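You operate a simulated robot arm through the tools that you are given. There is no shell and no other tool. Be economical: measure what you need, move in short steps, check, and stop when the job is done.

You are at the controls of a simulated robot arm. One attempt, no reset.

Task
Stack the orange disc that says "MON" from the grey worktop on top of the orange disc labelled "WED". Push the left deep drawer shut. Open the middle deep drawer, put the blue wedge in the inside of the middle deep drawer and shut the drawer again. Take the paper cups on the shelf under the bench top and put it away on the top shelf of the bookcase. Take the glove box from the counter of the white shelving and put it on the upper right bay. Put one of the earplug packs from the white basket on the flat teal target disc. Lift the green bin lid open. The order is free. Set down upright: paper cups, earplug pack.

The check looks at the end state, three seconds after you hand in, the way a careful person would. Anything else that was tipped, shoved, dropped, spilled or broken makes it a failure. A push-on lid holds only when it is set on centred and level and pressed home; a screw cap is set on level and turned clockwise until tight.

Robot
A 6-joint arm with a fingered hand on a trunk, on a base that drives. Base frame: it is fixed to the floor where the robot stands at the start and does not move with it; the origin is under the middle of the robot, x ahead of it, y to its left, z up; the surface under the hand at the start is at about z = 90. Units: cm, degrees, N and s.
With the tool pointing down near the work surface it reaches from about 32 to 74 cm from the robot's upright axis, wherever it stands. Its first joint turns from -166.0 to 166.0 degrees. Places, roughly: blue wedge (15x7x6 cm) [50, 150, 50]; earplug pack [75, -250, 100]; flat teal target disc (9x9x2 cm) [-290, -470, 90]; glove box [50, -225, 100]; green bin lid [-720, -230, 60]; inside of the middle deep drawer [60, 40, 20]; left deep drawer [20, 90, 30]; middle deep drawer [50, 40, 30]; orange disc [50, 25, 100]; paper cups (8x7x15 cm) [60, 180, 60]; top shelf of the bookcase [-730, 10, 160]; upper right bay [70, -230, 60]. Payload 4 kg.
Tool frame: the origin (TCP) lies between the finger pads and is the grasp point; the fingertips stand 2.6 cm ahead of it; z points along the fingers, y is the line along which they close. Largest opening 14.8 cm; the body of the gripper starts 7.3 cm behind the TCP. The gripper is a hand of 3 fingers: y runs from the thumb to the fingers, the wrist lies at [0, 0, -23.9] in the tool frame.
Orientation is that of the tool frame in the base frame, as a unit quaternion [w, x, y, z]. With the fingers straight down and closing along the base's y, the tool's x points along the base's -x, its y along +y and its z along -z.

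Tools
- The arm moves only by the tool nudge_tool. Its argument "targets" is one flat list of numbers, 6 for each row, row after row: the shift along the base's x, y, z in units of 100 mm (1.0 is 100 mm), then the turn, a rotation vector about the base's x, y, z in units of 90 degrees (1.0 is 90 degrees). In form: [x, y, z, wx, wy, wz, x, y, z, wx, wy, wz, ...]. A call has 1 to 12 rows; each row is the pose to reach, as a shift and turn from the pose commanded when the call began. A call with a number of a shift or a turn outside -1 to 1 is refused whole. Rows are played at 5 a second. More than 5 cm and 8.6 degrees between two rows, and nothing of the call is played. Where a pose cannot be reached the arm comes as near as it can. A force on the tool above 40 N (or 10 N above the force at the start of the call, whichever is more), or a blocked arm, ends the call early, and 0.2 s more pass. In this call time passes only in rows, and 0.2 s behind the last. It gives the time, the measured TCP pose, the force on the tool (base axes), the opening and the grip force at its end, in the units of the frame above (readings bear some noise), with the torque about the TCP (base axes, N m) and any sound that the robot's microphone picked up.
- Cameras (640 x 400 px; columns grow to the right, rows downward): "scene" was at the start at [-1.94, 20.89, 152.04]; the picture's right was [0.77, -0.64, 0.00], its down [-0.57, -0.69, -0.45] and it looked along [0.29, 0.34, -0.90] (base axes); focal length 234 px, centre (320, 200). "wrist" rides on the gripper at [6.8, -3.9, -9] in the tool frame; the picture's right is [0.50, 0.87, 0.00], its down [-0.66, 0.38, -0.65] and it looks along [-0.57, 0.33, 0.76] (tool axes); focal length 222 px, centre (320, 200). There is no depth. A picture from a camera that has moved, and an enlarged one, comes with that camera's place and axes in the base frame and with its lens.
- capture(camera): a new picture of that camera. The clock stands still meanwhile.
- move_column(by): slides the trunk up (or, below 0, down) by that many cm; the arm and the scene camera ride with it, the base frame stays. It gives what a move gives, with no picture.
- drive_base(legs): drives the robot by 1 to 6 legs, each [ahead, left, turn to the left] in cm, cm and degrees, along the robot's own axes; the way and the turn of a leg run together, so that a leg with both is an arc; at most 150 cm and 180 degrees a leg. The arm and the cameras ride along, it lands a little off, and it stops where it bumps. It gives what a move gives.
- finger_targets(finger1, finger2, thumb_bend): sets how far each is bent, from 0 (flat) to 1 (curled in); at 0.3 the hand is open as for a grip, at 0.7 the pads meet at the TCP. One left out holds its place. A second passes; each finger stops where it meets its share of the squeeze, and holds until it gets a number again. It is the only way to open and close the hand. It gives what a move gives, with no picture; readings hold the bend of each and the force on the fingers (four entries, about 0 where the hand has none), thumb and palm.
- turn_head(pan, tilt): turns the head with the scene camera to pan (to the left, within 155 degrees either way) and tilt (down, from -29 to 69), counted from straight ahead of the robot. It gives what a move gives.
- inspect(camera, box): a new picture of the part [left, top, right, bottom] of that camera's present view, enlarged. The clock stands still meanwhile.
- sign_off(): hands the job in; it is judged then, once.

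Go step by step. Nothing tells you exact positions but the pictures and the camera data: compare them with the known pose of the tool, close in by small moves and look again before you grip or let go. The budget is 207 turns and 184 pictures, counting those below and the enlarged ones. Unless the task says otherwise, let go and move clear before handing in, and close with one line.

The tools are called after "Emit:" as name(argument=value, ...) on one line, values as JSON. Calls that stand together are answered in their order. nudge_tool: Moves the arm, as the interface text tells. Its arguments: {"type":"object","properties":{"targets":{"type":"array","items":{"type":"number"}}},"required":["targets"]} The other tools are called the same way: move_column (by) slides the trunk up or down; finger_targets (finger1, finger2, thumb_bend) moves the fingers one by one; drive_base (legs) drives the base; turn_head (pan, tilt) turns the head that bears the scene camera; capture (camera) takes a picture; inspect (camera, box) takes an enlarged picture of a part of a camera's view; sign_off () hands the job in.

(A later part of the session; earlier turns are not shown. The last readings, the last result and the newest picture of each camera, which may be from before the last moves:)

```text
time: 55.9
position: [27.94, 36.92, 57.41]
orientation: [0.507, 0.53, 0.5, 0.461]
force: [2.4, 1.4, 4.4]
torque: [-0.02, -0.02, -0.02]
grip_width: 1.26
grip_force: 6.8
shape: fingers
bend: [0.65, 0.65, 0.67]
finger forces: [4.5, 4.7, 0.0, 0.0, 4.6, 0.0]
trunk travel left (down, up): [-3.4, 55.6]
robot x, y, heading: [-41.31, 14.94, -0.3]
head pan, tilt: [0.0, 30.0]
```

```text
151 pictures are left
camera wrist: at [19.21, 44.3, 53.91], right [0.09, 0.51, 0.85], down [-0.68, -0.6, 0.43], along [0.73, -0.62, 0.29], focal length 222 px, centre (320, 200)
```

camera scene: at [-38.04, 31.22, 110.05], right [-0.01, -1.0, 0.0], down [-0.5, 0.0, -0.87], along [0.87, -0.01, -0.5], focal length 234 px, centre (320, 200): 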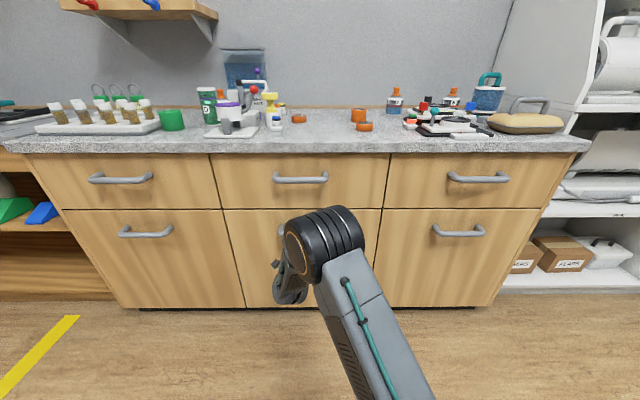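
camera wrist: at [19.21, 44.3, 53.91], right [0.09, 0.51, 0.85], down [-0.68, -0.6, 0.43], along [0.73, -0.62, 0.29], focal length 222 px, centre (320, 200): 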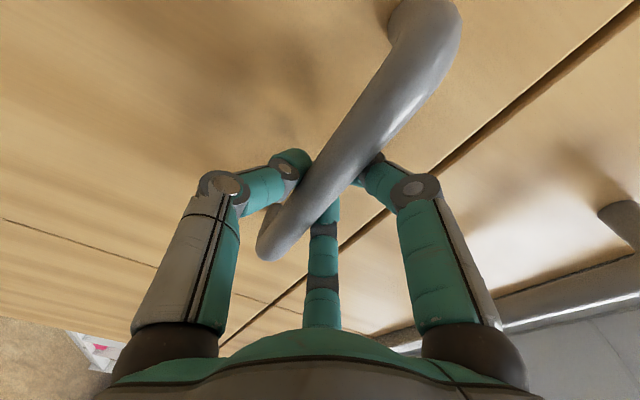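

All three fingers hold the bar. I'll pull the drawer open by driving back.

Emit:
drive_base(legs=[[-30, 0, 0]])

Emit:
capture(camera="scene")

Emit:
capture(camera="wrist")

```text
time: 58.1
position: [-0.15, 37.77, 57.41]
orientation: [0.505, 0.529, 0.502, 0.462]
force: [-1.6, -1.2, 1.6]
torque: [0.01, -0.01, 0.05]
grip_width: 0.12
grip_force: 1.9
shape: fingers
bend: [0.7, 0.69, 0.7]
finger forces: [0.9, 0.8, 0.0, 0.1, 1.4, 0.0]
trunk travel left (down, up): [-3.4, 55.6]
robot x, y, heading: [-69.36, 15.52, -0.2]
head pan, tilt: [0.0, 30.0]
stopped in leg 1: the robot was blocked; the commanded pose is now the measured one
```

```text
150 pictures are left
camera scene: at [-66.14, 31.6, 110.04], right [0.0, -1.0, 0.0], down [-0.5, 0.0, -0.87], along [0.87, 0.0, -0.5], focal length 234 px, centre (320, 200)
```

scene: 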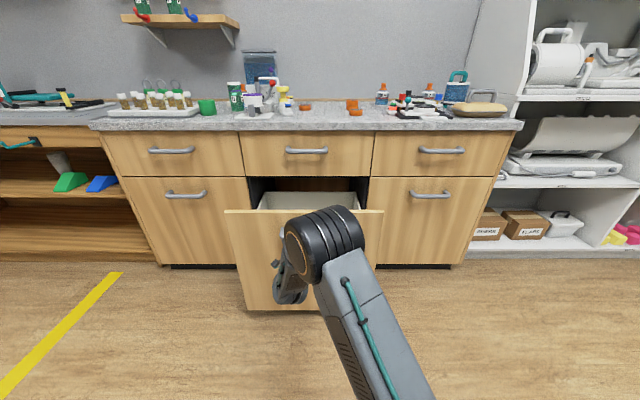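

```text
149 pictures are left
camera wrist: at [-8.97, 45.0, 53.96], right [0.09, 0.51, 0.85], down [-0.67, -0.6, 0.43], along [0.73, -0.61, 0.29], focal length 222 px, centre (320, 200)
```

wrist: 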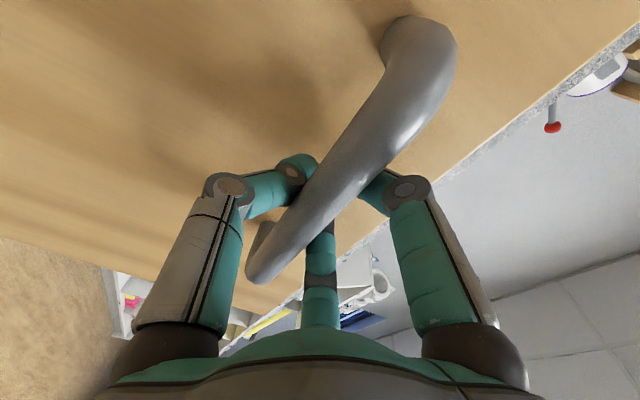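

The middle drawer is open to its stop. I'll let go, back off, and raise the trunk to look into the drawer.

Emit:
finger_targets(finger1=0.4, finger2=0.4, thumb_bend=0.4)

Emit:
drive_base(legs=[[-14, 0, 0]])

Emit:
move_column(by=40)

Emit:
turn_head(pan=10, tilt=40)

Emit:
capture(camera="scene")

```text
time: 59.1
position: [-0.3, 37.77, 57.42]
orientation: [0.505, 0.529, 0.502, 0.461]
force: [-0.2, 0.3, -0.5]
torque: [0.04, 0.0, -0.01]
grip_width: 9.46
grip_force: 0.1
shape: fingers
bend: [0.4, 0.4, 0.4]
finger forces: [0.0, 0.1, 0.0, 0.0, 0.1, 0.1]
trunk travel left (down, up): [-3.4, 55.6]
robot x, y, heading: [-69.31, 15.31, -0.2]
head pan, tilt: [0.0, 30.0]
```

```text
time: 59.9
position: [-0.19, 38.09, 57.4]
orientation: [0.506, 0.527, 0.503, 0.462]
force: [0.0, 0.2, -0.7]
torque: [0.02, -0.02, 0.0]
grip_width: 9.44
grip_force: 0.0
shape: fingers
bend: [0.4, 0.4, 0.4]
finger forces: [0.0, 0.0, 0.0, 0.1, 0.0, 0.1]
trunk travel left (down, up): [-3.4, 55.6]
robot x, y, heading: [-69.32, 15.96, -0.1]
head pan, tilt: [0.0, 30.0]
stopped in leg 1: the robot was blocked; the commanded pose is now the measured one
```

```text
time: 61.1
position: [-0.47, 38.01, 63.42]
orientation: [0.501, 0.528, 0.514, 0.453]
force: [-1.0, 2.9, -29.7]
torque: [0.3, -0.38, -0.01]
grip_width: 11.6
grip_force: 13.9
shape: fingers
bend: [0.4, 0.4, 0.31]
finger forces: [0.1, 0.1, 0.0, 0.0, 26.7, 0.1]
trunk travel left (down, up): [-10.7, 48.3]
robot x, y, heading: [-69.61, 15.41, 0.1]
head pan, tilt: [0.0, 30.0]
stopped: the force on the tool passed its limit at 48 N (the readings are from after the stop); the commanded pose is now the measured one
```

```text
time: 61.8
position: [-0.35, 37.96, 63.63]
orientation: [0.502, 0.529, 0.512, 0.454]
force: [-1.7, 3.7, -37.7]
torque: [0.27, -0.51, -0.05]
grip_width: 11.86
grip_force: 17.1
shape: fingers
bend: [0.4, 0.4, 0.3]
finger forces: [0.0, 0.0, 0.0, 0.0, 34.1, 0.1]
trunk travel left (down, up): [-10.7, 48.3]
robot x, y, heading: [-69.51, 15.69, -0.0]
head pan, tilt: [10.0, 40.0]
```

```text
148 pictures are left
camera scene: at [-66.61, 33.23, 115.78], right [0.17, -0.98, 0.0], down [-0.63, -0.11, -0.76], along [0.75, 0.13, -0.64], focal length 234 px, centre (320, 200)
```

scene: 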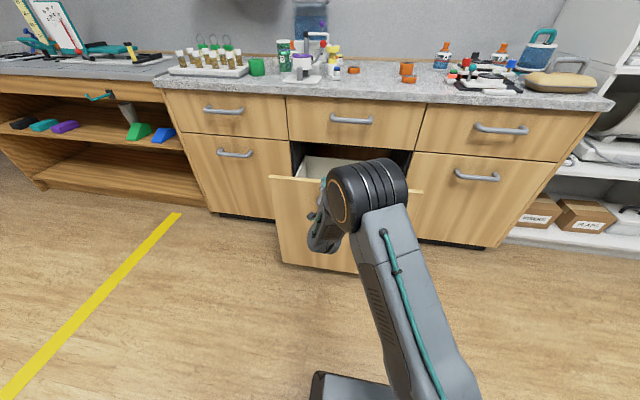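

The base is blocked from behind, and raising the trunk made the thumb push up on the handle. I'll lower back at once to unload it, then look behind the robot.

Emit:
move_column(by=-7.3)

Emit:
turn_head(pan=150, tilt=35)

Emit:
capture(camera="scene")

Emit:
turn_head(pan=-150, tilt=35)

Emit:
capture(camera="scene")

Emit:
capture(camera="wrist")

```text
time: 62.9
position: [-0.43, 37.76, 56.81]
orientation: [0.503, 0.528, 0.508, 0.458]
force: [0.1, -0.3, -0.1]
torque: [0.0, -0.01, 0.01]
grip_width: 9.52
grip_force: 0.0
shape: fingers
bend: [0.4, 0.4, 0.4]
finger forces: [0.0, 0.0, 0.1, 0.0, 0.1, 0.0]
trunk travel left (down, up): [-3.4, 55.6]
robot x, y, heading: [-69.21, 15.54, 0.0]
head pan, tilt: [10.0, 40.0]
```

```text
time: 65.2
position: [-0.54, 37.97, 56.66]
orientation: [0.503, 0.528, 0.509, 0.457]
force: [-0.3, -0.5, -0.8]
torque: [-0.01, 0.02, -0.02]
grip_width: 9.52
grip_force: 0.0
shape: fingers
bend: [0.4, 0.4, 0.4]
finger forces: [0.1, 0.0, 0.0, 0.0, 0.1, 0.0]
trunk travel left (down, up): [-3.4, 55.6]
robot x, y, heading: [-69.31, 15.91, -0.1]
head pan, tilt: [150.0, 35.0]
```

```text
147 pictures are left
camera scene: at [-82.85, 36.08, 109.27], right [0.5, 0.87, 0.0], down [0.5, -0.29, -0.82], along [-0.71, 0.41, -0.57], focal length 234 px, centre (320, 200)
```

scene: 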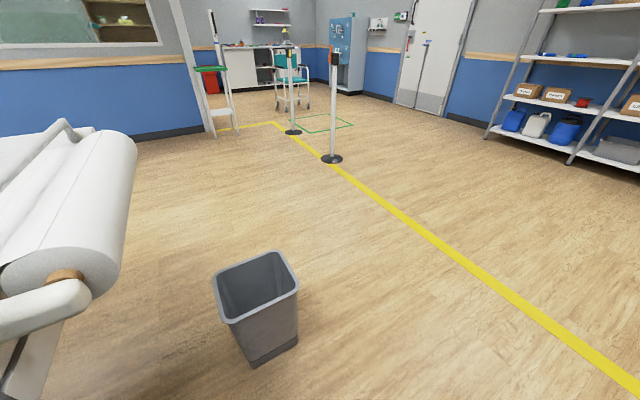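

```text
time: 69.3
position: [-0.43, 38.04, 56.63]
orientation: [0.503, 0.528, 0.509, 0.457]
force: [-0.3, 0.4, 1.1]
torque: [0.01, -0.02, 0.0]
grip_width: 9.49
grip_force: 0.1
shape: fingers
bend: [0.4, 0.4, 0.4]
finger forces: [0.0, 0.0, 0.0, 0.0, 0.0, 0.0]
trunk travel left (down, up): [-3.4, 55.6]
robot x, y, heading: [-69.63, 15.33, 0.3]
head pan, tilt: [-150.0, 35.0]
```

```text
146 pictures are left
camera scene: at [-82.86, 27.27, 109.27], right [-0.5, 0.87, 0.0], down [0.5, 0.29, -0.82], along [-0.71, -0.41, -0.57], focal length 234 px, centre (320, 200)
```

scene: 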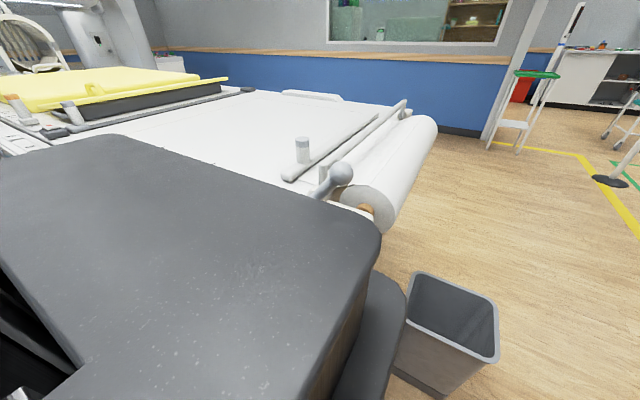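

```text
145 pictures are left
camera wrist: at [-9.29, 45.11, 53.29], right [0.1, 0.52, 0.85], down [-0.66, -0.6, 0.45], along [0.74, -0.61, 0.28], focal length 222 px, centre (320, 200)
```

wrist: 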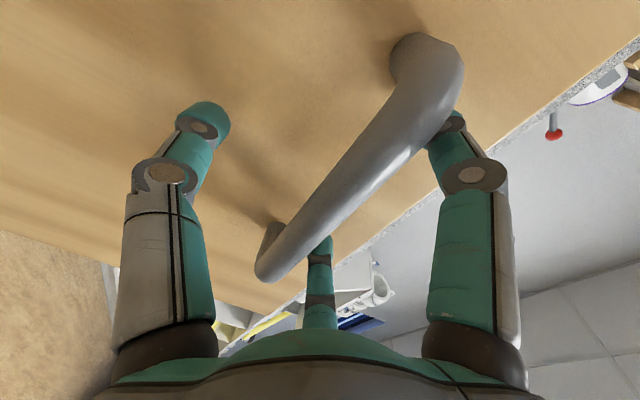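

Behind the robot stand an exam bed, which the base touched, and a waste bin further back. I'll retract the hand from the handle with the arm instead.

Emit:
nudge_tool(targets=[-0.2, 0, 0, 0, 0, 0, -0.4, 0, 0, 0, 0, 0, -0.6, 0, 0, 0, 0, 0, -0.8, 0, 0, 0, 0, 0])

Emit:
capture(camera="wrist")

```text
time: 70.3
position: [-8.57, 37.83, 56.73]
orientation: [0.502, 0.53, 0.509, 0.456]
force: [-0.6, -0.5, 0.2]
torque: [0.02, -0.02, 0.01]
grip_width: 9.53
grip_force: 0.1
shape: fingers
bend: [0.4, 0.4, 0.4]
finger forces: [0.1, 0.0, 0.0, 0.0, 0.0, 0.1]
trunk travel left (down, up): [-3.4, 55.6]
robot x, y, heading: [-69.24, 15.65, -0.1]
head pan, tilt: [-150.0, 35.0]
```

```text
144 pictures are left
camera wrist: at [-17.33, 45.01, 53.32], right [0.1, 0.52, 0.85], down [-0.66, -0.6, 0.45], along [0.74, -0.61, 0.28], focal length 222 px, centre (320, 200)
```

wrist: 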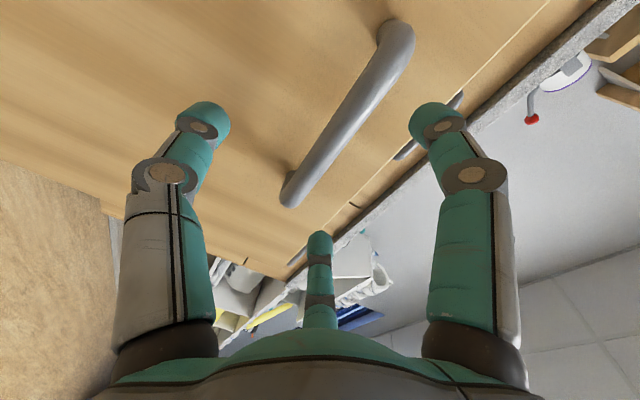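

The hand is clear of the handle. I'll raise the trunk to look into the drawer.

Emit:
move_column(by=40)

Emit:
drive_base(legs=[[0, 50, 0]])

Emit:
turn_head(pan=-25, tilt=45)

Emit:
capture(camera="scene")

Emit:
turn_head(pan=40, tilt=30)

Emit:
capture(camera="scene")

```text
time: 74.1
position: [-8.57, 37.82, 96.71]
orientation: [0.502, 0.529, 0.509, 0.457]
force: [-0.1, 0.5, 0.4]
torque: [0.02, 0.02, -0.01]
grip_width: 9.5
grip_force: 0.1
shape: fingers
bend: [0.4, 0.4, 0.4]
finger forces: [0.1, 0.0, 0.0, 0.0, 0.1, 0.1]
trunk travel left (down, up): [-43.4, 15.6]
robot x, y, heading: [-69.51, 15.03, 0.1]
head pan, tilt: [-150.0, 35.0]
```

```text
time: 77.1
position: [-8.11, 88.82, 96.78]
orientation: [0.504, 0.53, 0.508, 0.455]
force: [0.2, 0.4, 0.0]
torque: [-0.01, -0.02, -0.01]
grip_width: 9.52
grip_force: 0.0
shape: fingers
bend: [0.4, 0.4, 0.4]
finger forces: [0.0, 0.1, 0.0, 0.0, 0.1, 0.2]
trunk travel left (down, up): [-43.4, 15.6]
robot x, y, heading: [-68.7, 67.05, -0.2]
head pan, tilt: [-150.0, 35.0]
```

```text
time: 79.2
position: [-8.12, 88.79, 96.7]
orientation: [0.505, 0.531, 0.506, 0.455]
force: [0.3, -0.3, -0.2]
torque: [-0.04, 0.01, -0.02]
grip_width: 9.52
grip_force: 0.1
shape: fingers
bend: [0.4, 0.4, 0.4]
finger forces: [0.1, 0.0, 0.0, 0.1, 0.0, 0.1]
trunk travel left (down, up): [-43.4, 15.6]
robot x, y, heading: [-69.56, 67.36, -0.5]
head pan, tilt: [-25.0, 45.0]
```

```text
143 pictures are left
camera scene: at [-67.54, 79.65, 147.79], right [-0.43, -0.9, 0.0], down [-0.64, 0.3, -0.71], along [0.64, -0.3, -0.71], focal length 234 px, centre (320, 200)
```

scene: 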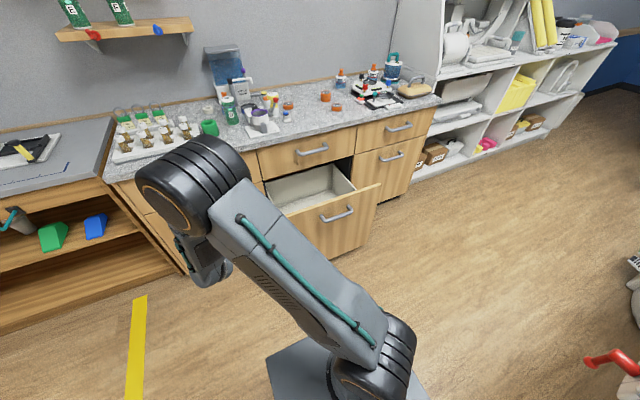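

```text
time: 80.5
position: [-8.15, 88.85, 96.6]
orientation: [0.504, 0.53, 0.507, 0.455]
force: [-0.2, -0.2, -0.4]
torque: [0.04, 0.0, -0.01]
grip_width: 9.5
grip_force: 0.1
shape: fingers
bend: [0.4, 0.4, 0.4]
finger forces: [0.0, 0.0, 0.0, 0.0, 0.1, 0.0]
trunk travel left (down, up): [-43.4, 15.6]
robot x, y, heading: [-68.76, 67.28, -0.5]
head pan, tilt: [40.0, 30.0]
```

```text
142 pictures are left
camera scene: at [-67.89, 88.9, 150.05], right [0.64, -0.77, 0.0], down [-0.39, -0.32, -0.87], along [0.67, 0.55, -0.5], focal length 234 px, centre (320, 200)
```

scene: 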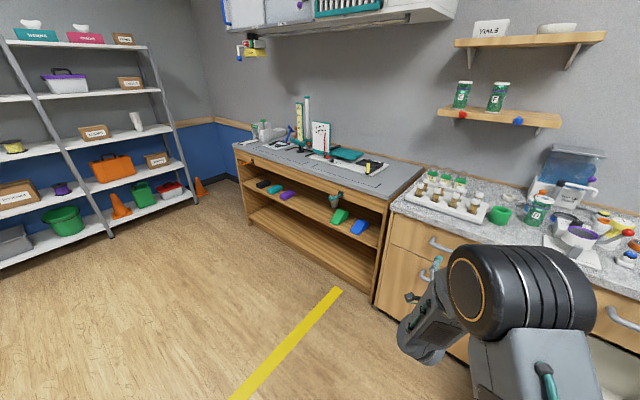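

I can see the wedge and the cup stack on the bench shelf. To grip the wedge I'll level the hand, roll it so the thumb is on top, and then tilt it downward.

Emit:
nudge_tool(targets=[0, 0, 0, 0.017, -0.05, 0.046])

Emit:
nudge_tool(targets=[0, 0, 0, -0.09, 0, 0, 0, 0, 0, -0.18, 0, 0, 0, 0, 0, -0.27, 0, 0, 0, 0, 0, -0.36, 0, 0, 0, 0, 0, -0.45, 0, 0, 0, 0, 0, -0.54, 0, 0, 0, 0, 0, -0.63, 0, 0, 0, 0, 0, -0.72, 0, 0, 0, 0, 0, -0.81, 0, 0, 0, 0, 0, -0.9, 0, 0, 0, 0, 0, -0.95, 0, 0, 0, 0, 0, -1, 0, 0])

Emit:
nudge_tool(targets=[0, 0, 0, -0.09, 0, 0, 0, 0, 0, -0.18, 0, 0, 0, 0, 0, -0.27, 0, 0, 0, 0, 0, -0.36, 0, 0, 0, 0, 0, -0.45, 0, 0, 0, 0, 0, -0.54, 0, 0, 0, 0, 0, -0.63, 0, 0, 0, 0, 0, -0.72, 0, 0, 0, 0, 0, -0.81, 0, 0, 0, 0, 0, -0.9, 0, 0, 0, 0, 0, -0.95, 0, 0, 0, 0, 0, -1, 0, 0])

Emit:
drive_base(legs=[[0, 62, 0.4]])

Emit:
turn_head(pan=0, tilt=25)

Emit:
capture(camera="scene")

Emit:
capture(camera="wrist")

```text
time: 80.9
position: [-8.02, 88.67, 96.67]
orientation: [0.504, 0.53, 0.507, 0.455]
force: [0.9, -0.1, 0.7]
torque: [-0.04, 0.03, 0.0]
grip_width: 9.52
grip_force: 0.1
shape: fingers
bend: [0.4, 0.4, 0.4]
finger forces: [0.1, 0.1, 0.1, 0.0, 0.1, 0.0]
out of reach, approached as far as the arm can: row 1
trunk travel left (down, up): [-43.4, 15.6]
robot x, y, heading: [-69.13, 66.69, -0.4]
head pan, tilt: [40.0, 30.0]
```

```text
time: 83.5
position: [-8.56, 91.61, 97.88]
orientation: [0.725, 0.026, 0.686, -0.045]
force: [0.1, 0.0, 0.3]
torque: [-0.02, 0.0, 0.01]
grip_width: 9.55
grip_force: 0.1
shape: fingers
bend: [0.4, 0.4, 0.4]
finger forces: [0.0, 0.1, 0.0, 0.0, 0.1, 0.1]
out of reach, approached as far as the arm can: row 7, 8, 9, 10, 11, 12
trunk travel left (down, up): [-43.4, 15.6]
robot x, y, heading: [-68.75, 66.81, -0.3]
head pan, tilt: [40.0, 30.0]
```

```text
time: 86.1
position: [-10.27, 97.09, 100.12]
orientation: [-0.51, 0.503, -0.476, 0.511]
force: [-0.1, 0.3, -1.0]
torque: [0.01, 0.01, 0.0]
grip_width: 9.5
grip_force: 0.0
shape: fingers
bend: [0.4, 0.4, 0.4]
finger forces: [0.1, 0.0, 0.0, 0.0, 0.1, 0.1]
out of reach, approached as far as the arm can: row 1, 2, 3, 4, 5, 6, 7, 8, 9, 10, 11, 12
trunk travel left (down, up): [-43.4, 15.6]
robot x, y, heading: [-68.76, 66.98, -0.3]
head pan, tilt: [40.0, 30.0]
```

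```text
time: 89.6
position: [-9.68, 159.62, 100.12]
orientation: [-0.51, 0.502, -0.476, 0.51]
force: [0.3, -0.3, -0.1]
torque: [0.0, -0.04, -0.01]
grip_width: 9.51
grip_force: 0.1
shape: fingers
bend: [0.4, 0.4, 0.4]
finger forces: [0.0, 0.0, 0.0, 0.0, 0.0, 0.1]
trunk travel left (down, up): [-43.4, 15.6]
robot x, y, heading: [-68.18, 129.47, -0.5]
head pan, tilt: [40.0, 30.0]
```

```text
time: 90.7
position: [-9.77, 159.69, 100.09]
orientation: [-0.51, 0.502, -0.476, 0.51]
force: [-0.2, 0.1, 0.7]
torque: [-0.03, -0.01, 0.0]
grip_width: 9.49
grip_force: 0.1
shape: fingers
bend: [0.4, 0.4, 0.4]
finger forces: [0.1, 0.0, 0.0, 0.1, 0.0, 0.0]
trunk travel left (down, up): [-43.4, 15.6]
robot x, y, heading: [-68.54, 129.34, -0.5]
head pan, tilt: [0.0, 25.0]
```

```text
141 pictures are left
camera scene: at [-65.08, 145.56, 150.85], right [-0.01, -1.0, 0.0], down [-0.42, 0.0, -0.91], along [0.91, -0.01, -0.42], focal length 234 px, centre (320, 200)
```

scene: 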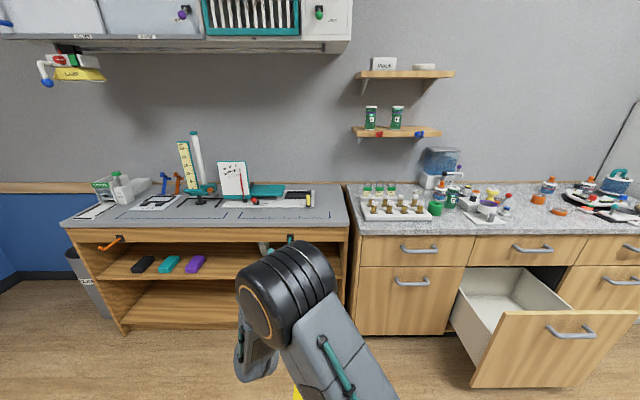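

```text
140 pictures are left
camera wrist: at [-18.65, 152.67, 103.81], right [0.05, -0.52, -0.85], down [-0.65, 0.63, -0.42], along [0.76, 0.58, -0.31], focal length 222 px, centre (320, 200)
```

wrist: 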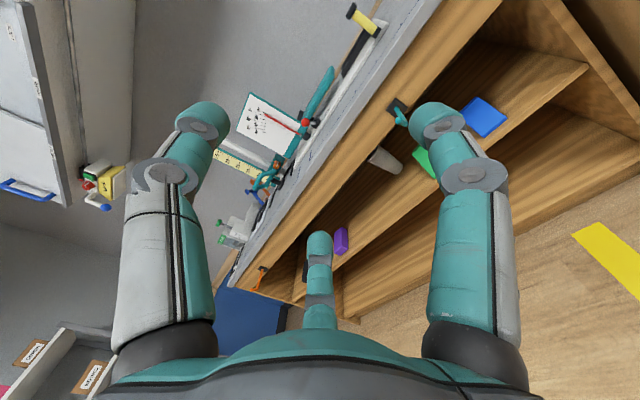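

I place the wedge at about [48–52, 150, 54], at the front of the shelf. I'll pitch the hand 40° down, shift right, and lower the trunk for a level look.

Emit:
nudge_tool(targets=[0.1, 0, 0, 0, 0.08, 0, 0.2, 0, 0, 0, 0.16, 0, 0.3, 0, 0, 0, 0.24, 0, 0.4, 0, 0, 0, 0.32, 0, 0.5, 0, 0, 0, 0.4, 0, 0.5, 0, 0, 0, 0.44, 0])

Emit:
drive_base(legs=[[0, -10, 0.4]])

Emit:
move_column(by=-30)

Emit:
capture(camera="wrist")

Emit:
turn_head(pan=20, tilt=20)

Emit:
capture(camera="scene")

```text
time: 92.1
position: [-4.69, 159.49, 100.32]
orientation: [-0.319, 0.645, -0.621, 0.31]
force: [0.6, -0.3, 0.5]
torque: [-0.01, 0.01, 0.01]
grip_width: 9.5
grip_force: 0.2
shape: fingers
bend: [0.4, 0.4, 0.4]
finger forces: [0.1, 0.0, 0.1, 0.0, 0.0, 0.0]
trunk travel left (down, up): [-43.4, 15.6]
robot x, y, heading: [-67.96, 129.67, -0.7]
head pan, tilt: [0.0, 25.0]
```

```text
time: 93.2
position: [-4.84, 150.04, 100.18]
orientation: [-0.32, 0.646, -0.619, 0.31]
force: [-0.6, -0.3, 0.0]
torque: [0.01, 0.0, -0.01]
grip_width: 9.47
grip_force: 0.1
shape: fingers
bend: [0.4, 0.4, 0.4]
finger forces: [0.0, 0.1, 0.0, 0.0, 0.1, 0.0]
trunk travel left (down, up): [-43.4, 15.6]
robot x, y, heading: [-68.52, 119.48, 0.1]
head pan, tilt: [0.0, 25.0]
```

```text
time: 96.2
position: [-4.93, 150.02, 70.16]
orientation: [-0.319, 0.647, -0.619, 0.31]
force: [-0.7, -1.0, 0.0]
torque: [-0.03, -0.01, 0.04]
grip_width: 9.51
grip_force: 0.0
shape: fingers
bend: [0.4, 0.4, 0.4]
finger forces: [0.1, 0.1, 0.0, 0.1, 0.1, 0.1]
trunk travel left (down, up): [-13.4, 45.6]
robot x, y, heading: [-68.5, 119.73, 0.0]
head pan, tilt: [0.0, 25.0]
```

```text
139 pictures are left
camera wrist: at [-9.37, 143.04, 78.83], right [-0.5, -0.52, -0.69], down [-0.78, 0.62, 0.09], along [0.38, 0.58, -0.72], focal length 222 px, centre (320, 200)
```

wrist: 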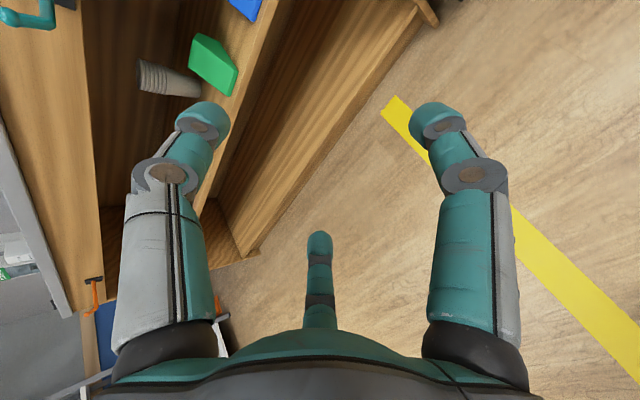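

```text
time: 97.0
position: [-4.93, 149.98, 70.15]
orientation: [-0.32, 0.647, -0.618, 0.31]
force: [0.2, -0.8, 0.1]
torque: [-0.02, 0.0, -0.01]
grip_width: 9.52
grip_force: 0.1
shape: fingers
bend: [0.4, 0.4, 0.4]
finger forces: [0.0, 0.0, 0.1, 0.0, 0.0, 0.0]
trunk travel left (down, up): [-13.4, 45.6]
robot x, y, heading: [-68.76, 119.22, -0.1]
head pan, tilt: [20.0, 20.0]
```

```text
138 pictures are left
camera scene: at [-65.71, 138.82, 121.65], right [0.34, -0.94, 0.0], down [-0.32, -0.12, -0.94], along [0.88, 0.32, -0.34], focal length 234 px, centre (320, 200)
```

scene: 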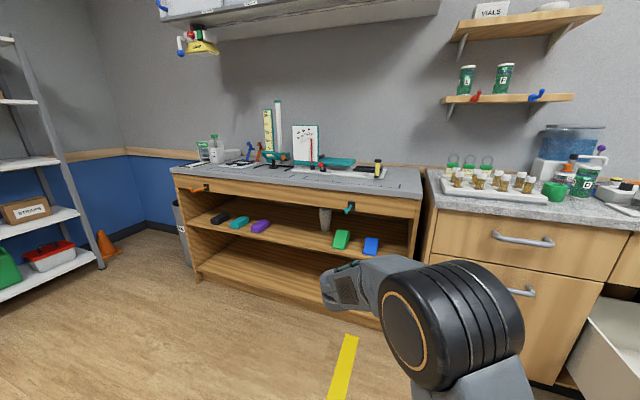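

Both cameras show the shelf. I'll zoom in on the wedge and the cups to fix their positions.

Emit:
inspect(camera="scene", box=[280, 180, 440, 290])

Emit:
turn_head(pan=35, tilt=30)

Emit:
drive_base(legs=[[18, 0, 0]])

Emit:
capture(camera="wrist")

Emit:
capture(camera="scene")

```text
3.64 times, centred on (360, 235) of scene
camera zoom: at [-65.71, 138.82, 121.65], right [0.34, -0.94, 0.0], down [-0.32, -0.12, -0.94], along [0.88, 0.32, -0.34], focal length 852 px, centre (174, 73)
```

zoom: 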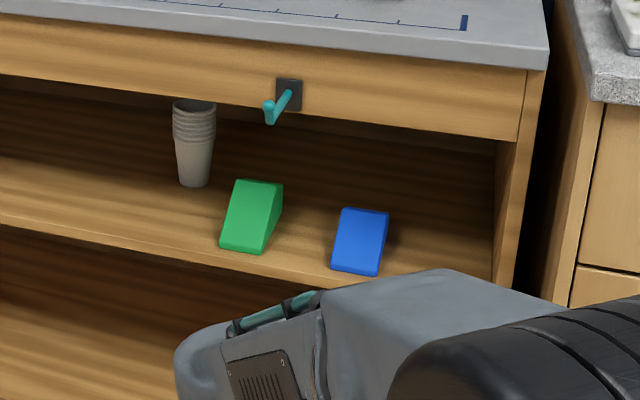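

```text
time: 97.8
position: [-4.79, 149.97, 70.2]
orientation: [-0.32, 0.647, -0.619, 0.31]
force: [0.2, 0.6, 0.0]
torque: [-0.01, 0.01, -0.04]
grip_width: 9.5
grip_force: 0.1
shape: fingers
bend: [0.4, 0.4, 0.4]
finger forces: [0.1, 0.0, 0.1, 0.0, 0.0, 0.1]
trunk travel left (down, up): [-13.4, 45.6]
robot x, y, heading: [-68.77, 119.69, -0.0]
head pan, tilt: [35.0, 30.0]
```

```text
time: 99.3
position: [13.72, 149.98, 70.23]
orientation: [-0.318, 0.647, -0.619, 0.31]
force: [0.2, -0.4, -0.1]
torque: [-0.01, -0.01, 0.03]
grip_width: 9.53
grip_force: 0.1
shape: fingers
bend: [0.4, 0.4, 0.4]
finger forces: [0.0, 0.1, 0.1, 0.0, 0.0, 0.0]
trunk travel left (down, up): [-13.4, 45.6]
robot x, y, heading: [-50.05, 119.3, -0.1]
head pan, tilt: [35.0, 30.0]
```

```text
136 pictures are left
camera wrist: at [9.17, 143.01, 78.83], right [-0.5, -0.52, -0.69], down [-0.78, 0.62, 0.09], along [0.38, 0.58, -0.72], focal length 222 px, centre (320, 200)
```

wrist: 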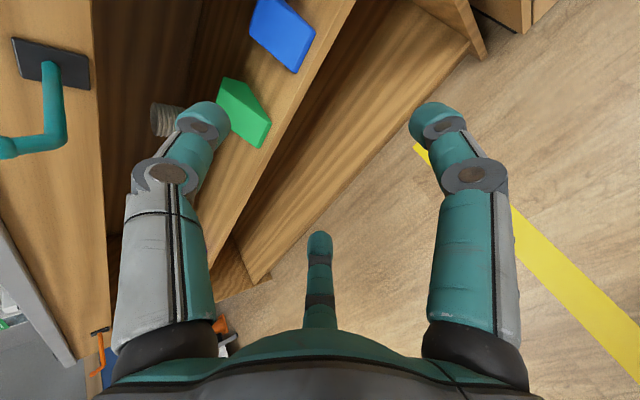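

```text
135 pictures are left
camera scene: at [-48.51, 140.79, 120.05], right [0.57, -0.82, 0.0], down [-0.41, -0.29, -0.87], along [0.71, 0.5, -0.5], focal length 234 px, centre (320, 200)
```

scene: 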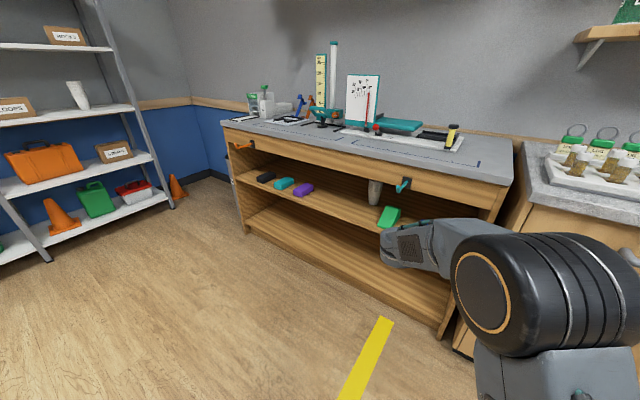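

Triangulating gives the wedge's front edge at x≈42.8, y 147.5–153.8, z≈52. I'll get a closer view of its shape.

Emit:
inspect(camera="wrist", box=[140, 0, 380, 160])

Emit:
turn_head(pan=15, tilt=30)

Emit:
capture(camera="scene")

```text
2.50 times, centred on (260, 80) of wrist
camera zoom: at [9.17, 143.01, 78.83], right [-0.5, -0.52, -0.69], down [-0.78, 0.62, 0.09], along [0.38, 0.58, -0.72], focal length 555 px, centre (470, 500)
```

zoom: 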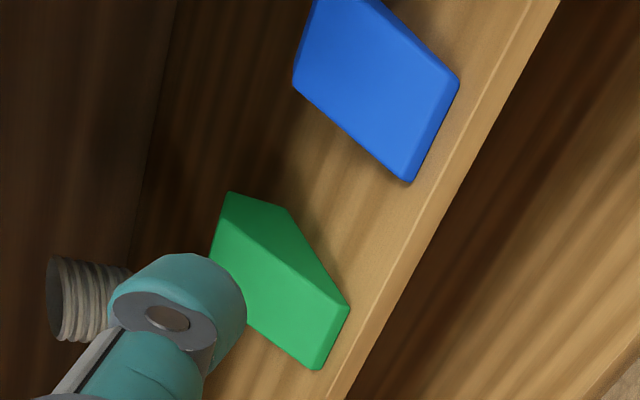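

```text
time: 100.2
position: [13.64, 150.0, 70.22]
orientation: [-0.319, 0.648, -0.619, 0.309]
force: [0.0, -0.8, -0.2]
torque: [0.01, 0.01, -0.01]
grip_width: 9.52
grip_force: 0.1
shape: fingers
bend: [0.4, 0.4, 0.4]
finger forces: [0.0, 0.0, 0.0, 0.1, 0.1, 0.0]
trunk travel left (down, up): [-13.4, 45.6]
robot x, y, heading: [-49.86, 119.29, 0.0]
head pan, tilt: [15.0, 30.0]
```

```text
133 pictures are left
camera scene: at [-47.19, 137.95, 120.05], right [0.26, -0.97, 0.0], down [-0.48, -0.13, -0.87], along [0.84, 0.22, -0.5], focal length 234 px, centre (320, 200)
```

scene: 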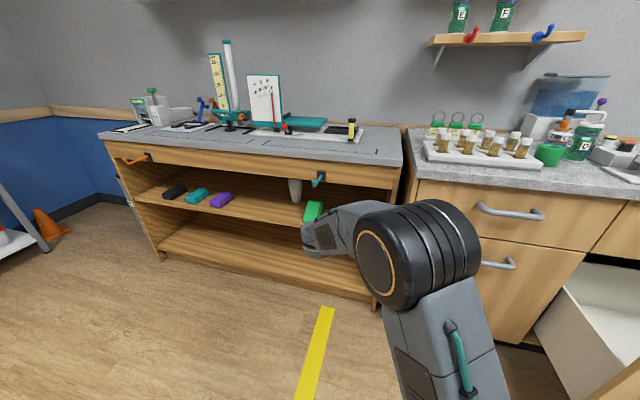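

The wedge's low end faces me and its tall end points inward. I'll grip it from the front with a nearly level hand, fingers on both sides and thumb pressing on the slope. First I level the hand, set the opening, and align it in front.

Emit:
nudge_tool(targets=[0, 0.01, -0.1, 0, -0.06, 0, 0, 0.02, -0.2, 0, -0.12, 0, 0, 0.03, -0.3, 0, -0.18, 0, 0, 0.04, -0.4, 0, -0.24, 0, 0, 0.05, -0.5, 0, -0.3, 0])

Emit:
finger_targets(finger1=0.45, finger2=0.45, thumb_bend=0.38)

Emit:
move_column(by=-8.4)

Emit:
drive_base(legs=[[16, 0, 0]])

Emit:
capture(camera="wrist")

Emit:
turn_head(pan=50, tilt=35)

Emit:
capture(camera="scene")

```text
time: 101.4
position: [13.59, 150.52, 65.27]
orientation: [-0.457, 0.557, -0.527, 0.452]
force: [1.1, -0.7, 0.0]
torque: [0.03, 0.01, 0.02]
grip_width: 9.52
grip_force: 0.0
shape: fingers
bend: [0.4, 0.4, 0.4]
finger forces: [0.0, 0.0, 0.1, 0.0, 0.1, 0.0]
trunk travel left (down, up): [-13.4, 45.6]
robot x, y, heading: [-49.92, 119.72, -0.1]
head pan, tilt: [15.0, 30.0]
```

```text
time: 102.4
position: [13.66, 150.46, 65.31]
orientation: [-0.455, 0.557, -0.528, 0.452]
force: [0.7, 0.5, -0.7]
torque: [0.01, 0.0, 0.01]
grip_width: 9.03
grip_force: 0.1
shape: fingers
bend: [0.45, 0.45, 0.38]
finger forces: [0.0, 0.1, 0.0, 0.1, 0.1, 0.0]
trunk travel left (down, up): [-13.4, 45.6]
robot x, y, heading: [-50.13, 119.51, -0.1]
head pan, tilt: [15.0, 30.0]
```

```text
time: 103.6
position: [13.61, 150.58, 56.96]
orientation: [-0.456, 0.557, -0.527, 0.452]
force: [0.4, -0.8, 0.4]
torque: [-0.04, -0.01, 0.01]
grip_width: 9.06
grip_force: 0.0
shape: fingers
bend: [0.45, 0.45, 0.38]
finger forces: [0.0, 0.0, 0.0, 0.0, 0.1, 0.1]
trunk travel left (down, up): [-5.0, 54.0]
robot x, y, heading: [-49.97, 119.35, -0.0]
head pan, tilt: [15.0, 30.0]
```

```text
time: 105.0
position: [29.19, 150.83, 56.89]
orientation: [-0.456, 0.559, -0.525, 0.451]
force: [1.1, 0.3, 0.6]
torque: [-0.01, 0.03, -0.03]
grip_width: 9.06
grip_force: 0.0
shape: fingers
bend: [0.45, 0.45, 0.38]
finger forces: [0.0, 0.0, 0.0, 0.1, 0.1, 0.1]
trunk travel left (down, up): [-5.0, 54.0]
robot x, y, heading: [-34.42, 119.42, 0.3]
head pan, tilt: [15.0, 30.0]
```

```text
132 pictures are left
camera wrist: at [21.39, 143.82, 62.53], right [-0.13, -0.53, -0.84], down [-0.74, 0.62, -0.27], along [0.66, 0.58, -0.47], focal length 222 px, centre (320, 200)
```

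wrist: 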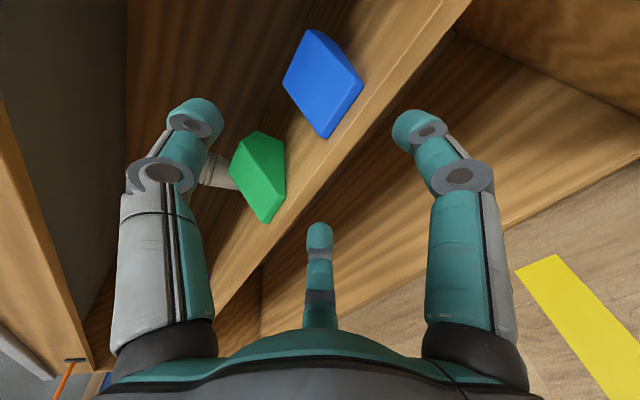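

```text
time: 106.0
position: [29.25, 150.89, 56.98]
orientation: [-0.457, 0.559, -0.526, 0.45]
force: [-0.5, -0.7, 0.1]
torque: [0.0, 0.02, 0.02]
grip_width: 9.03
grip_force: 0.0
shape: fingers
bend: [0.45, 0.45, 0.38]
finger forces: [0.0, 0.1, 0.0, 0.1, 0.0, 0.1]
trunk travel left (down, up): [-5.0, 54.0]
robot x, y, heading: [-34.21, 119.54, 0.2]
head pan, tilt: [50.0, 35.0]
```

```text
131 pictures are left
camera scene: at [-34.57, 142.36, 110.87], right [0.77, -0.64, 0.0], down [-0.37, -0.44, -0.82], along [0.53, 0.63, -0.57], focal length 234 px, centre (320, 200)
```

scene: 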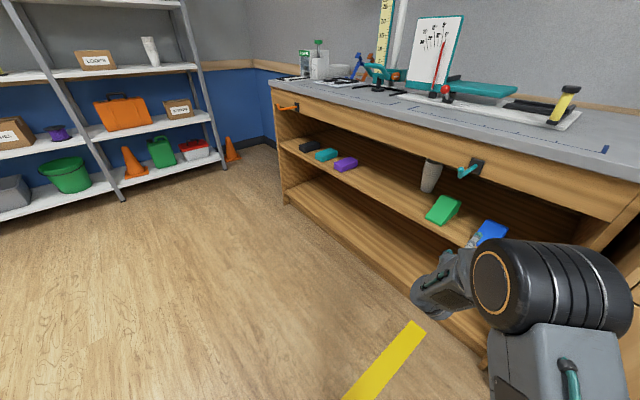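

The wedge spans y 147–153.8, from x 42.8 at the front to a top edge near x 53.4, z 57. I'll advance so the fingers straddle it.

Emit:
drive_base(legs=[[12, -0.5, 0]])

Emit:
capture(camera="wrist")

```text
time: 107.2
position: [41.64, 150.42, 56.95]
orientation: [-0.457, 0.558, -0.526, 0.451]
force: [0.3, 0.0, -0.3]
torque: [0.02, 0.02, 0.07]
grip_width: 9.06
grip_force: 0.0
shape: fingers
bend: [0.45, 0.45, 0.38]
finger forces: [0.0, 0.0, 0.1, 0.0, 0.0, 0.0]
trunk travel left (down, up): [-5.0, 54.0]
robot x, y, heading: [-22.17, 118.81, 0.4]
head pan, tilt: [50.0, 35.0]
```

```text
130 pictures are left
camera wrist: at [33.75, 143.34, 62.53], right [-0.13, -0.53, -0.84], down [-0.74, 0.62, -0.27], along [0.66, 0.58, -0.47], focal length 222 px, centre (320, 200)
```

wrist: 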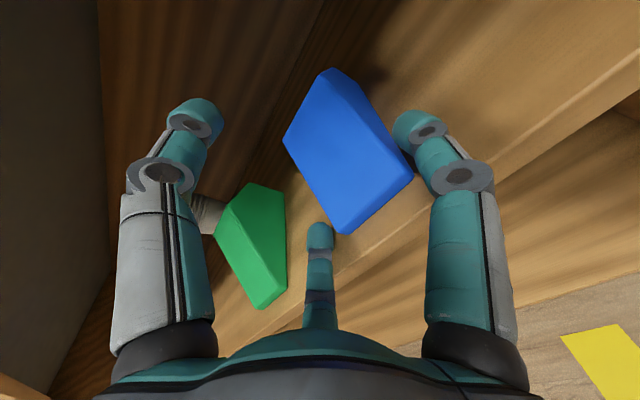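

The fingers straddle the wedge and the green one stays clear. I'll advance a little more, lower slightly, and close.

Emit:
drive_base(legs=[[4.6, 0, 0]])

Emit:
nudge_tool(targets=[0, 0, -0.03, 0, 0, 0, 0, 0, -0.06, 0, 0, 0])

Emit:
capture(camera="wrist")

Emit:
finger_targets(finger1=0.68, finger2=0.68, thumb_bend=0.7)

Emit:
capture(camera="wrist")

```text
time: 108.2
position: [46.21, 150.27, 57.08]
orientation: [-0.456, 0.559, -0.526, 0.451]
force: [1.3, -0.3, -0.9]
torque: [0.05, 0.03, -0.01]
grip_width: 9.05
grip_force: 0.0
shape: fingers
bend: [0.45, 0.45, 0.38]
finger forces: [0.0, 0.0, 0.2, 0.0, 0.1, 0.0]
trunk travel left (down, up): [-5.0, 54.0]
robot x, y, heading: [-17.29, 118.7, -0.0]
head pan, tilt: [50.0, 35.0]
```

```text
time: 108.8
position: [46.17, 150.29, 56.33]
orientation: [-0.456, 0.558, -0.527, 0.451]
force: [0.7, 0.4, -0.7]
torque: [-0.01, 0.03, -0.01]
grip_width: 9.05
grip_force: 0.2
shape: fingers
bend: [0.45, 0.45, 0.38]
finger forces: [0.0, 0.0, 0.0, 0.1, 0.1, 0.1]
trunk travel left (down, up): [-5.0, 54.0]
robot x, y, heading: [-17.28, 119.09, -0.2]
head pan, tilt: [50.0, 35.0]
```

```text
129 pictures are left
camera wrist: at [38.29, 143.31, 61.93], right [-0.13, -0.53, -0.84], down [-0.74, 0.62, -0.27], along [0.66, 0.58, -0.47], focal length 222 px, centre (320, 200)
```

wrist: 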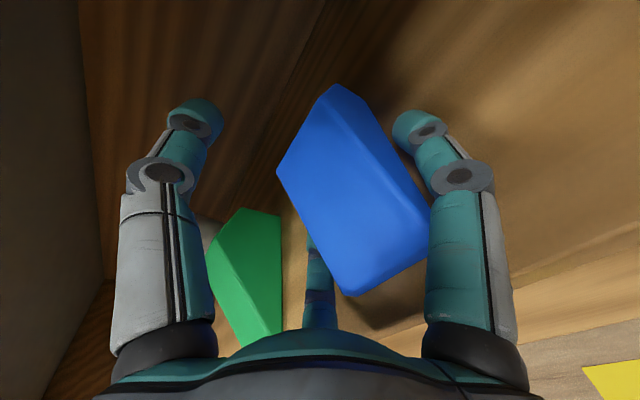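

```text
time: 109.8
position: [46.16, 150.33, 56.37]
orientation: [-0.457, 0.558, -0.526, 0.451]
force: [-0.3, -0.4, 0.2]
torque: [-0.01, 0.07, -0.01]
grip_width: 3.44
grip_force: 10.3
shape: fingers
bend: [0.51, 0.51, 0.68]
finger forces: [9.0, 9.0, 0.1, 0.0, 2.8, 0.0]
trunk travel left (down, up): [-5.0, 54.0]
robot x, y, heading: [-17.74, 119.2, 0.4]
head pan, tilt: [50.0, 35.0]
```

```text
128 pictures are left
camera wrist: at [38.3, 143.31, 61.92], right [-0.13, -0.53, -0.84], down [-0.74, 0.62, -0.27], along [0.66, 0.58, -0.47], focal length 222 px, centre (320, 200)
```

wrist: 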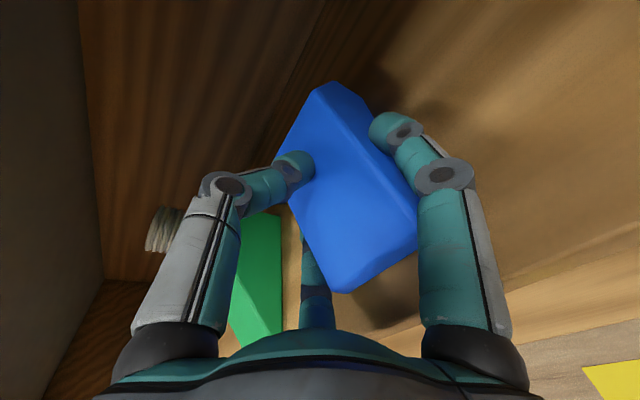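

Both side fingers hold at 9 N and the thumb rests on top. I'll squeeze a bit more and lift slightly to test.

Emit:
finger_targets(finger1=0.75, finger2=0.75, thumb_bend=0.85)

Emit:
move_column(by=3)

Emit:
capture(camera="wrist")

```text
time: 110.8
position: [46.18, 150.31, 56.46]
orientation: [-0.458, 0.558, -0.525, 0.451]
force: [-1.0, 1.0, 12.9]
torque: [0.05, -0.24, -0.01]
grip_width: 3.28
grip_force: 17.0
shape: fingers
bend: [0.5, 0.5, 0.8]
finger forces: [6.4, 6.4, 0.0, 0.1, 20.8, 0.0]
trunk travel left (down, up): [-5.0, 54.0]
robot x, y, heading: [-17.3, 118.84, 0.3]
head pan, tilt: [50.0, 35.0]
```

```text
time: 111.5
position: [46.17, 150.34, 59.41]
orientation: [-0.456, 0.559, -0.525, 0.451]
force: [-0.1, -0.2, -0.3]
torque: [0.01, 0.04, -0.01]
grip_width: 3.29
grip_force: 7.3
shape: fingers
bend: [0.51, 0.51, 0.85]
finger forces: [6.8, 6.7, 0.1, 0.1, 2.3, 0.0]
trunk travel left (down, up): [-8.0, 51.0]
robot x, y, heading: [-17.14, 119.0, -0.2]
head pan, tilt: [50.0, 35.0]
```

```text
127 pictures are left
camera wrist: at [38.29, 143.31, 64.89], right [-0.13, -0.53, -0.84], down [-0.74, 0.62, -0.27], along [0.66, 0.58, -0.47], focal length 222 px, centre (320, 200)
```

wrist: 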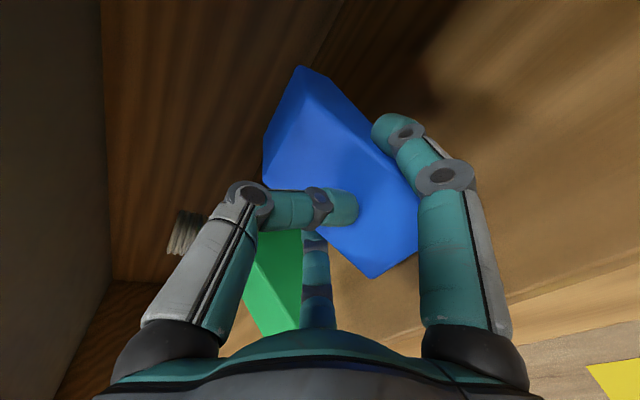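

The wedge is lifted, pivoted a little but held. I'll back straight out of the bench and check.

Emit:
move_column(by=2)

Emit:
drive_base(legs=[[-25, 0, 0]])

Emit:
capture(camera="wrist")

Emit:
capture(camera="scene")

```text
time: 112.2
position: [46.24, 150.34, 61.34]
orientation: [-0.457, 0.558, -0.526, 0.451]
force: [0.5, -0.5, -0.2]
torque: [-0.02, 0.03, 0.05]
grip_width: 3.32
grip_force: 7.9
shape: fingers
bend: [0.51, 0.51, 0.85]
finger forces: [6.9, 6.9, 0.0, 0.1, 1.6, 0.1]
trunk travel left (down, up): [-10.0, 49.0]
robot x, y, heading: [-17.27, 118.99, 0.4]
head pan, tilt: [50.0, 35.0]
```

```text
time: 114.0
position: [20.84, 150.48, 61.34]
orientation: [-0.458, 0.559, -0.526, 0.449]
force: [0.1, -0.7, -0.5]
torque: [-0.03, 0.06, 0.0]
grip_width: 3.3
grip_force: 7.1
shape: fingers
bend: [0.51, 0.51, 0.85]
finger forces: [6.9, 6.8, 0.1, 0.0, 1.5, 0.1]
trunk travel left (down, up): [-10.0, 49.0]
robot x, y, heading: [-42.66, 118.95, 0.4]
head pan, tilt: [50.0, 35.0]
```

```text
126 pictures are left
camera wrist: at [12.96, 143.43, 66.92], right [-0.13, -0.53, -0.84], down [-0.74, 0.62, -0.27], along [0.66, 0.59, -0.47], focal length 222 px, centre (320, 200)
```

wrist: 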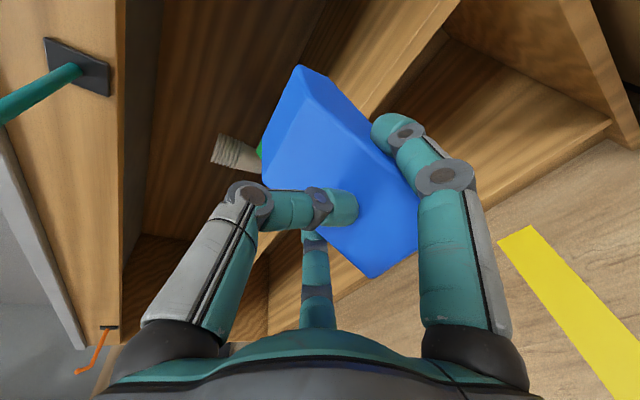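

```text
125 pictures are left
camera scene: at [-42.99, 141.8, 115.87], right [0.77, -0.64, 0.0], down [-0.37, -0.44, -0.82], along [0.52, 0.63, -0.57], focal length 234 px, centre (320, 200)
```

scene: 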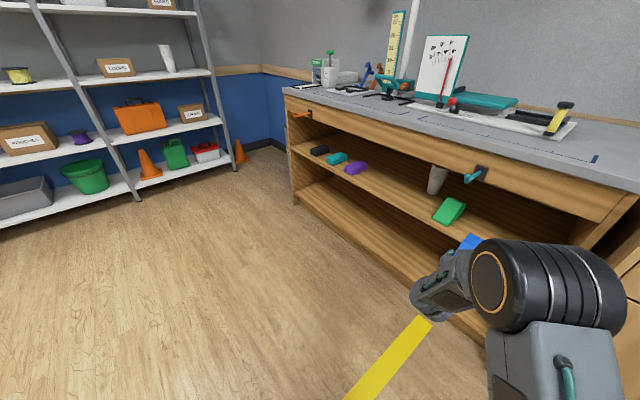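

The wedge is out and held steadily. I'll raise it, back off, drive to the middle drawer, and then pitch the hand downward.

Emit:
move_column(by=38)

Emit:
drive_base(legs=[[-18, 0, 0], [0, -110, 0]])

Emit:
nudge_tool(targets=[0.05, 0, 0, 0, 0.08, 0, 0.1, 0, 0, 0, 0.16, 0, 0.15, 0, 0, 0, 0.24, 0, 0.2, 0, 0, 0, 0.32, 0, 0.2, 0, 0, 0, 0.4, 0, 0.2, 0, 0, 0, 0.48, 0, 0.2, 0, 0, 0, 0.56, 0, 0.2, 0, 0, 0, 0.64, 0, 0.2, 0, 0, 0, 0.72, 0, 0.2, 0, 0, 0, 0.8, 0, 0.2, 0, 0, 0, 0.88, 0])

Emit:
turn_head(pan=10, tilt=45)

Emit:
capture(camera="scene")

Emit:
capture(camera="wrist")

```text
time: 117.7
position: [20.94, 150.43, 99.34]
orientation: [-0.458, 0.56, -0.524, 0.45]
force: [-0.5, -0.7, 0.3]
torque: [0.01, 0.05, 0.01]
grip_width: 3.32
grip_force: 7.4
shape: fingers
bend: [0.51, 0.51, 0.85]
finger forces: [6.9, 6.9, 0.0, 0.0, 1.6, 0.1]
trunk travel left (down, up): [-48.0, 11.0]
robot x, y, heading: [-42.69, 118.94, 0.3]
head pan, tilt: [50.0, 35.0]
```

```text
time: 124.5
position: [3.91, 37.83, 99.3]
orientation: [-0.458, 0.56, -0.525, 0.449]
force: [0.3, -0.5, -1.3]
torque: [-0.02, 0.01, -0.01]
grip_width: 3.26
grip_force: 7.6
shape: fingers
bend: [0.51, 0.51, 0.85]
finger forces: [6.9, 7.0, 0.1, 0.1, 1.5, 0.0]
trunk travel left (down, up): [-48.0, 11.0]
robot x, y, heading: [-59.74, 6.01, 0.5]
head pan, tilt: [50.0, 35.0]
```

```text
time: 126.9
position: [1.37, 38.77, 97.03]
orientation: [-0.026, 0.709, -0.705, 0.001]
force: [0.0, 0.6, -0.7]
torque: [0.02, -0.05, 0.0]
grip_width: 3.28
grip_force: 6.8
shape: fingers
bend: [0.52, 0.52, 0.85]
finger forces: [6.8, 6.6, 0.0, 0.0, 0.7, 0.0]
out of reach, approached as far as the arm can: row 10, 11
trunk travel left (down, up): [-48.0, 11.0]
robot x, y, heading: [-59.35, 5.9, 0.7]
head pan, tilt: [50.0, 35.0]
```

```text
time: 128.0
position: [1.31, 38.86, 97.01]
orientation: [-0.026, 0.709, -0.705, 0.002]
force: [-0.4, 0.6, -0.3]
torque: [-0.04, -0.03, 0.02]
grip_width: 3.26
grip_force: 7.1
shape: fingers
bend: [0.52, 0.52, 0.85]
finger forces: [6.7, 6.7, 0.0, 0.1, 0.8, 0.0]
trunk travel left (down, up): [-48.0, 11.0]
robot x, y, heading: [-59.6, 6.12, 0.4]
head pan, tilt: [10.0, 45.0]
```

```text
124 pictures are left
camera scene: at [-57.52, 23.71, 152.39], right [0.18, -0.98, 0.0], down [-0.7, -0.13, -0.71], along [0.7, 0.13, -0.71], focal length 234 px, centre (320, 200)
```

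scene: 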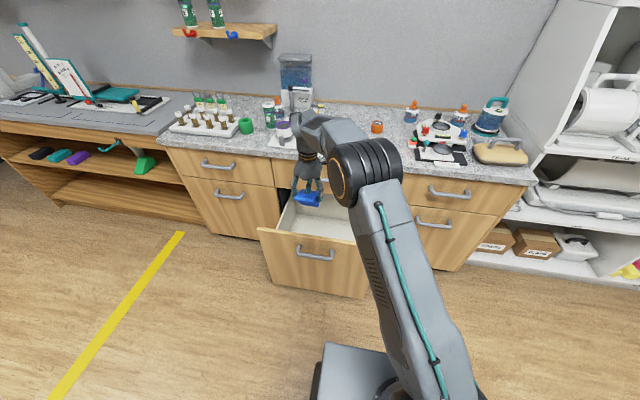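

```text
123 pictures are left
camera wrist: at [4.97, 31.66, 106.0], right [-0.86, -0.5, -0.05], down [-0.41, 0.63, 0.66], along [-0.3, 0.59, -0.75], focal length 222 px, centre (320, 200)
```

wrist: 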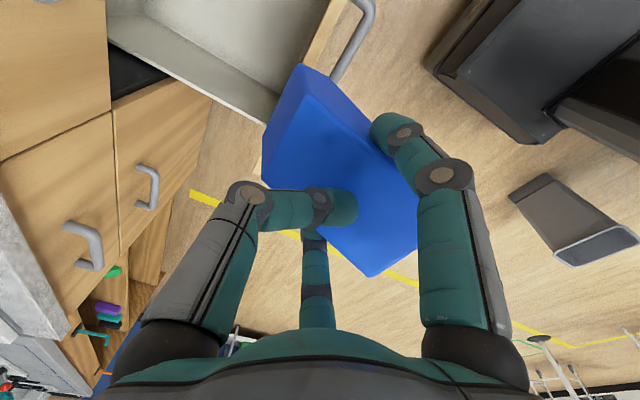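

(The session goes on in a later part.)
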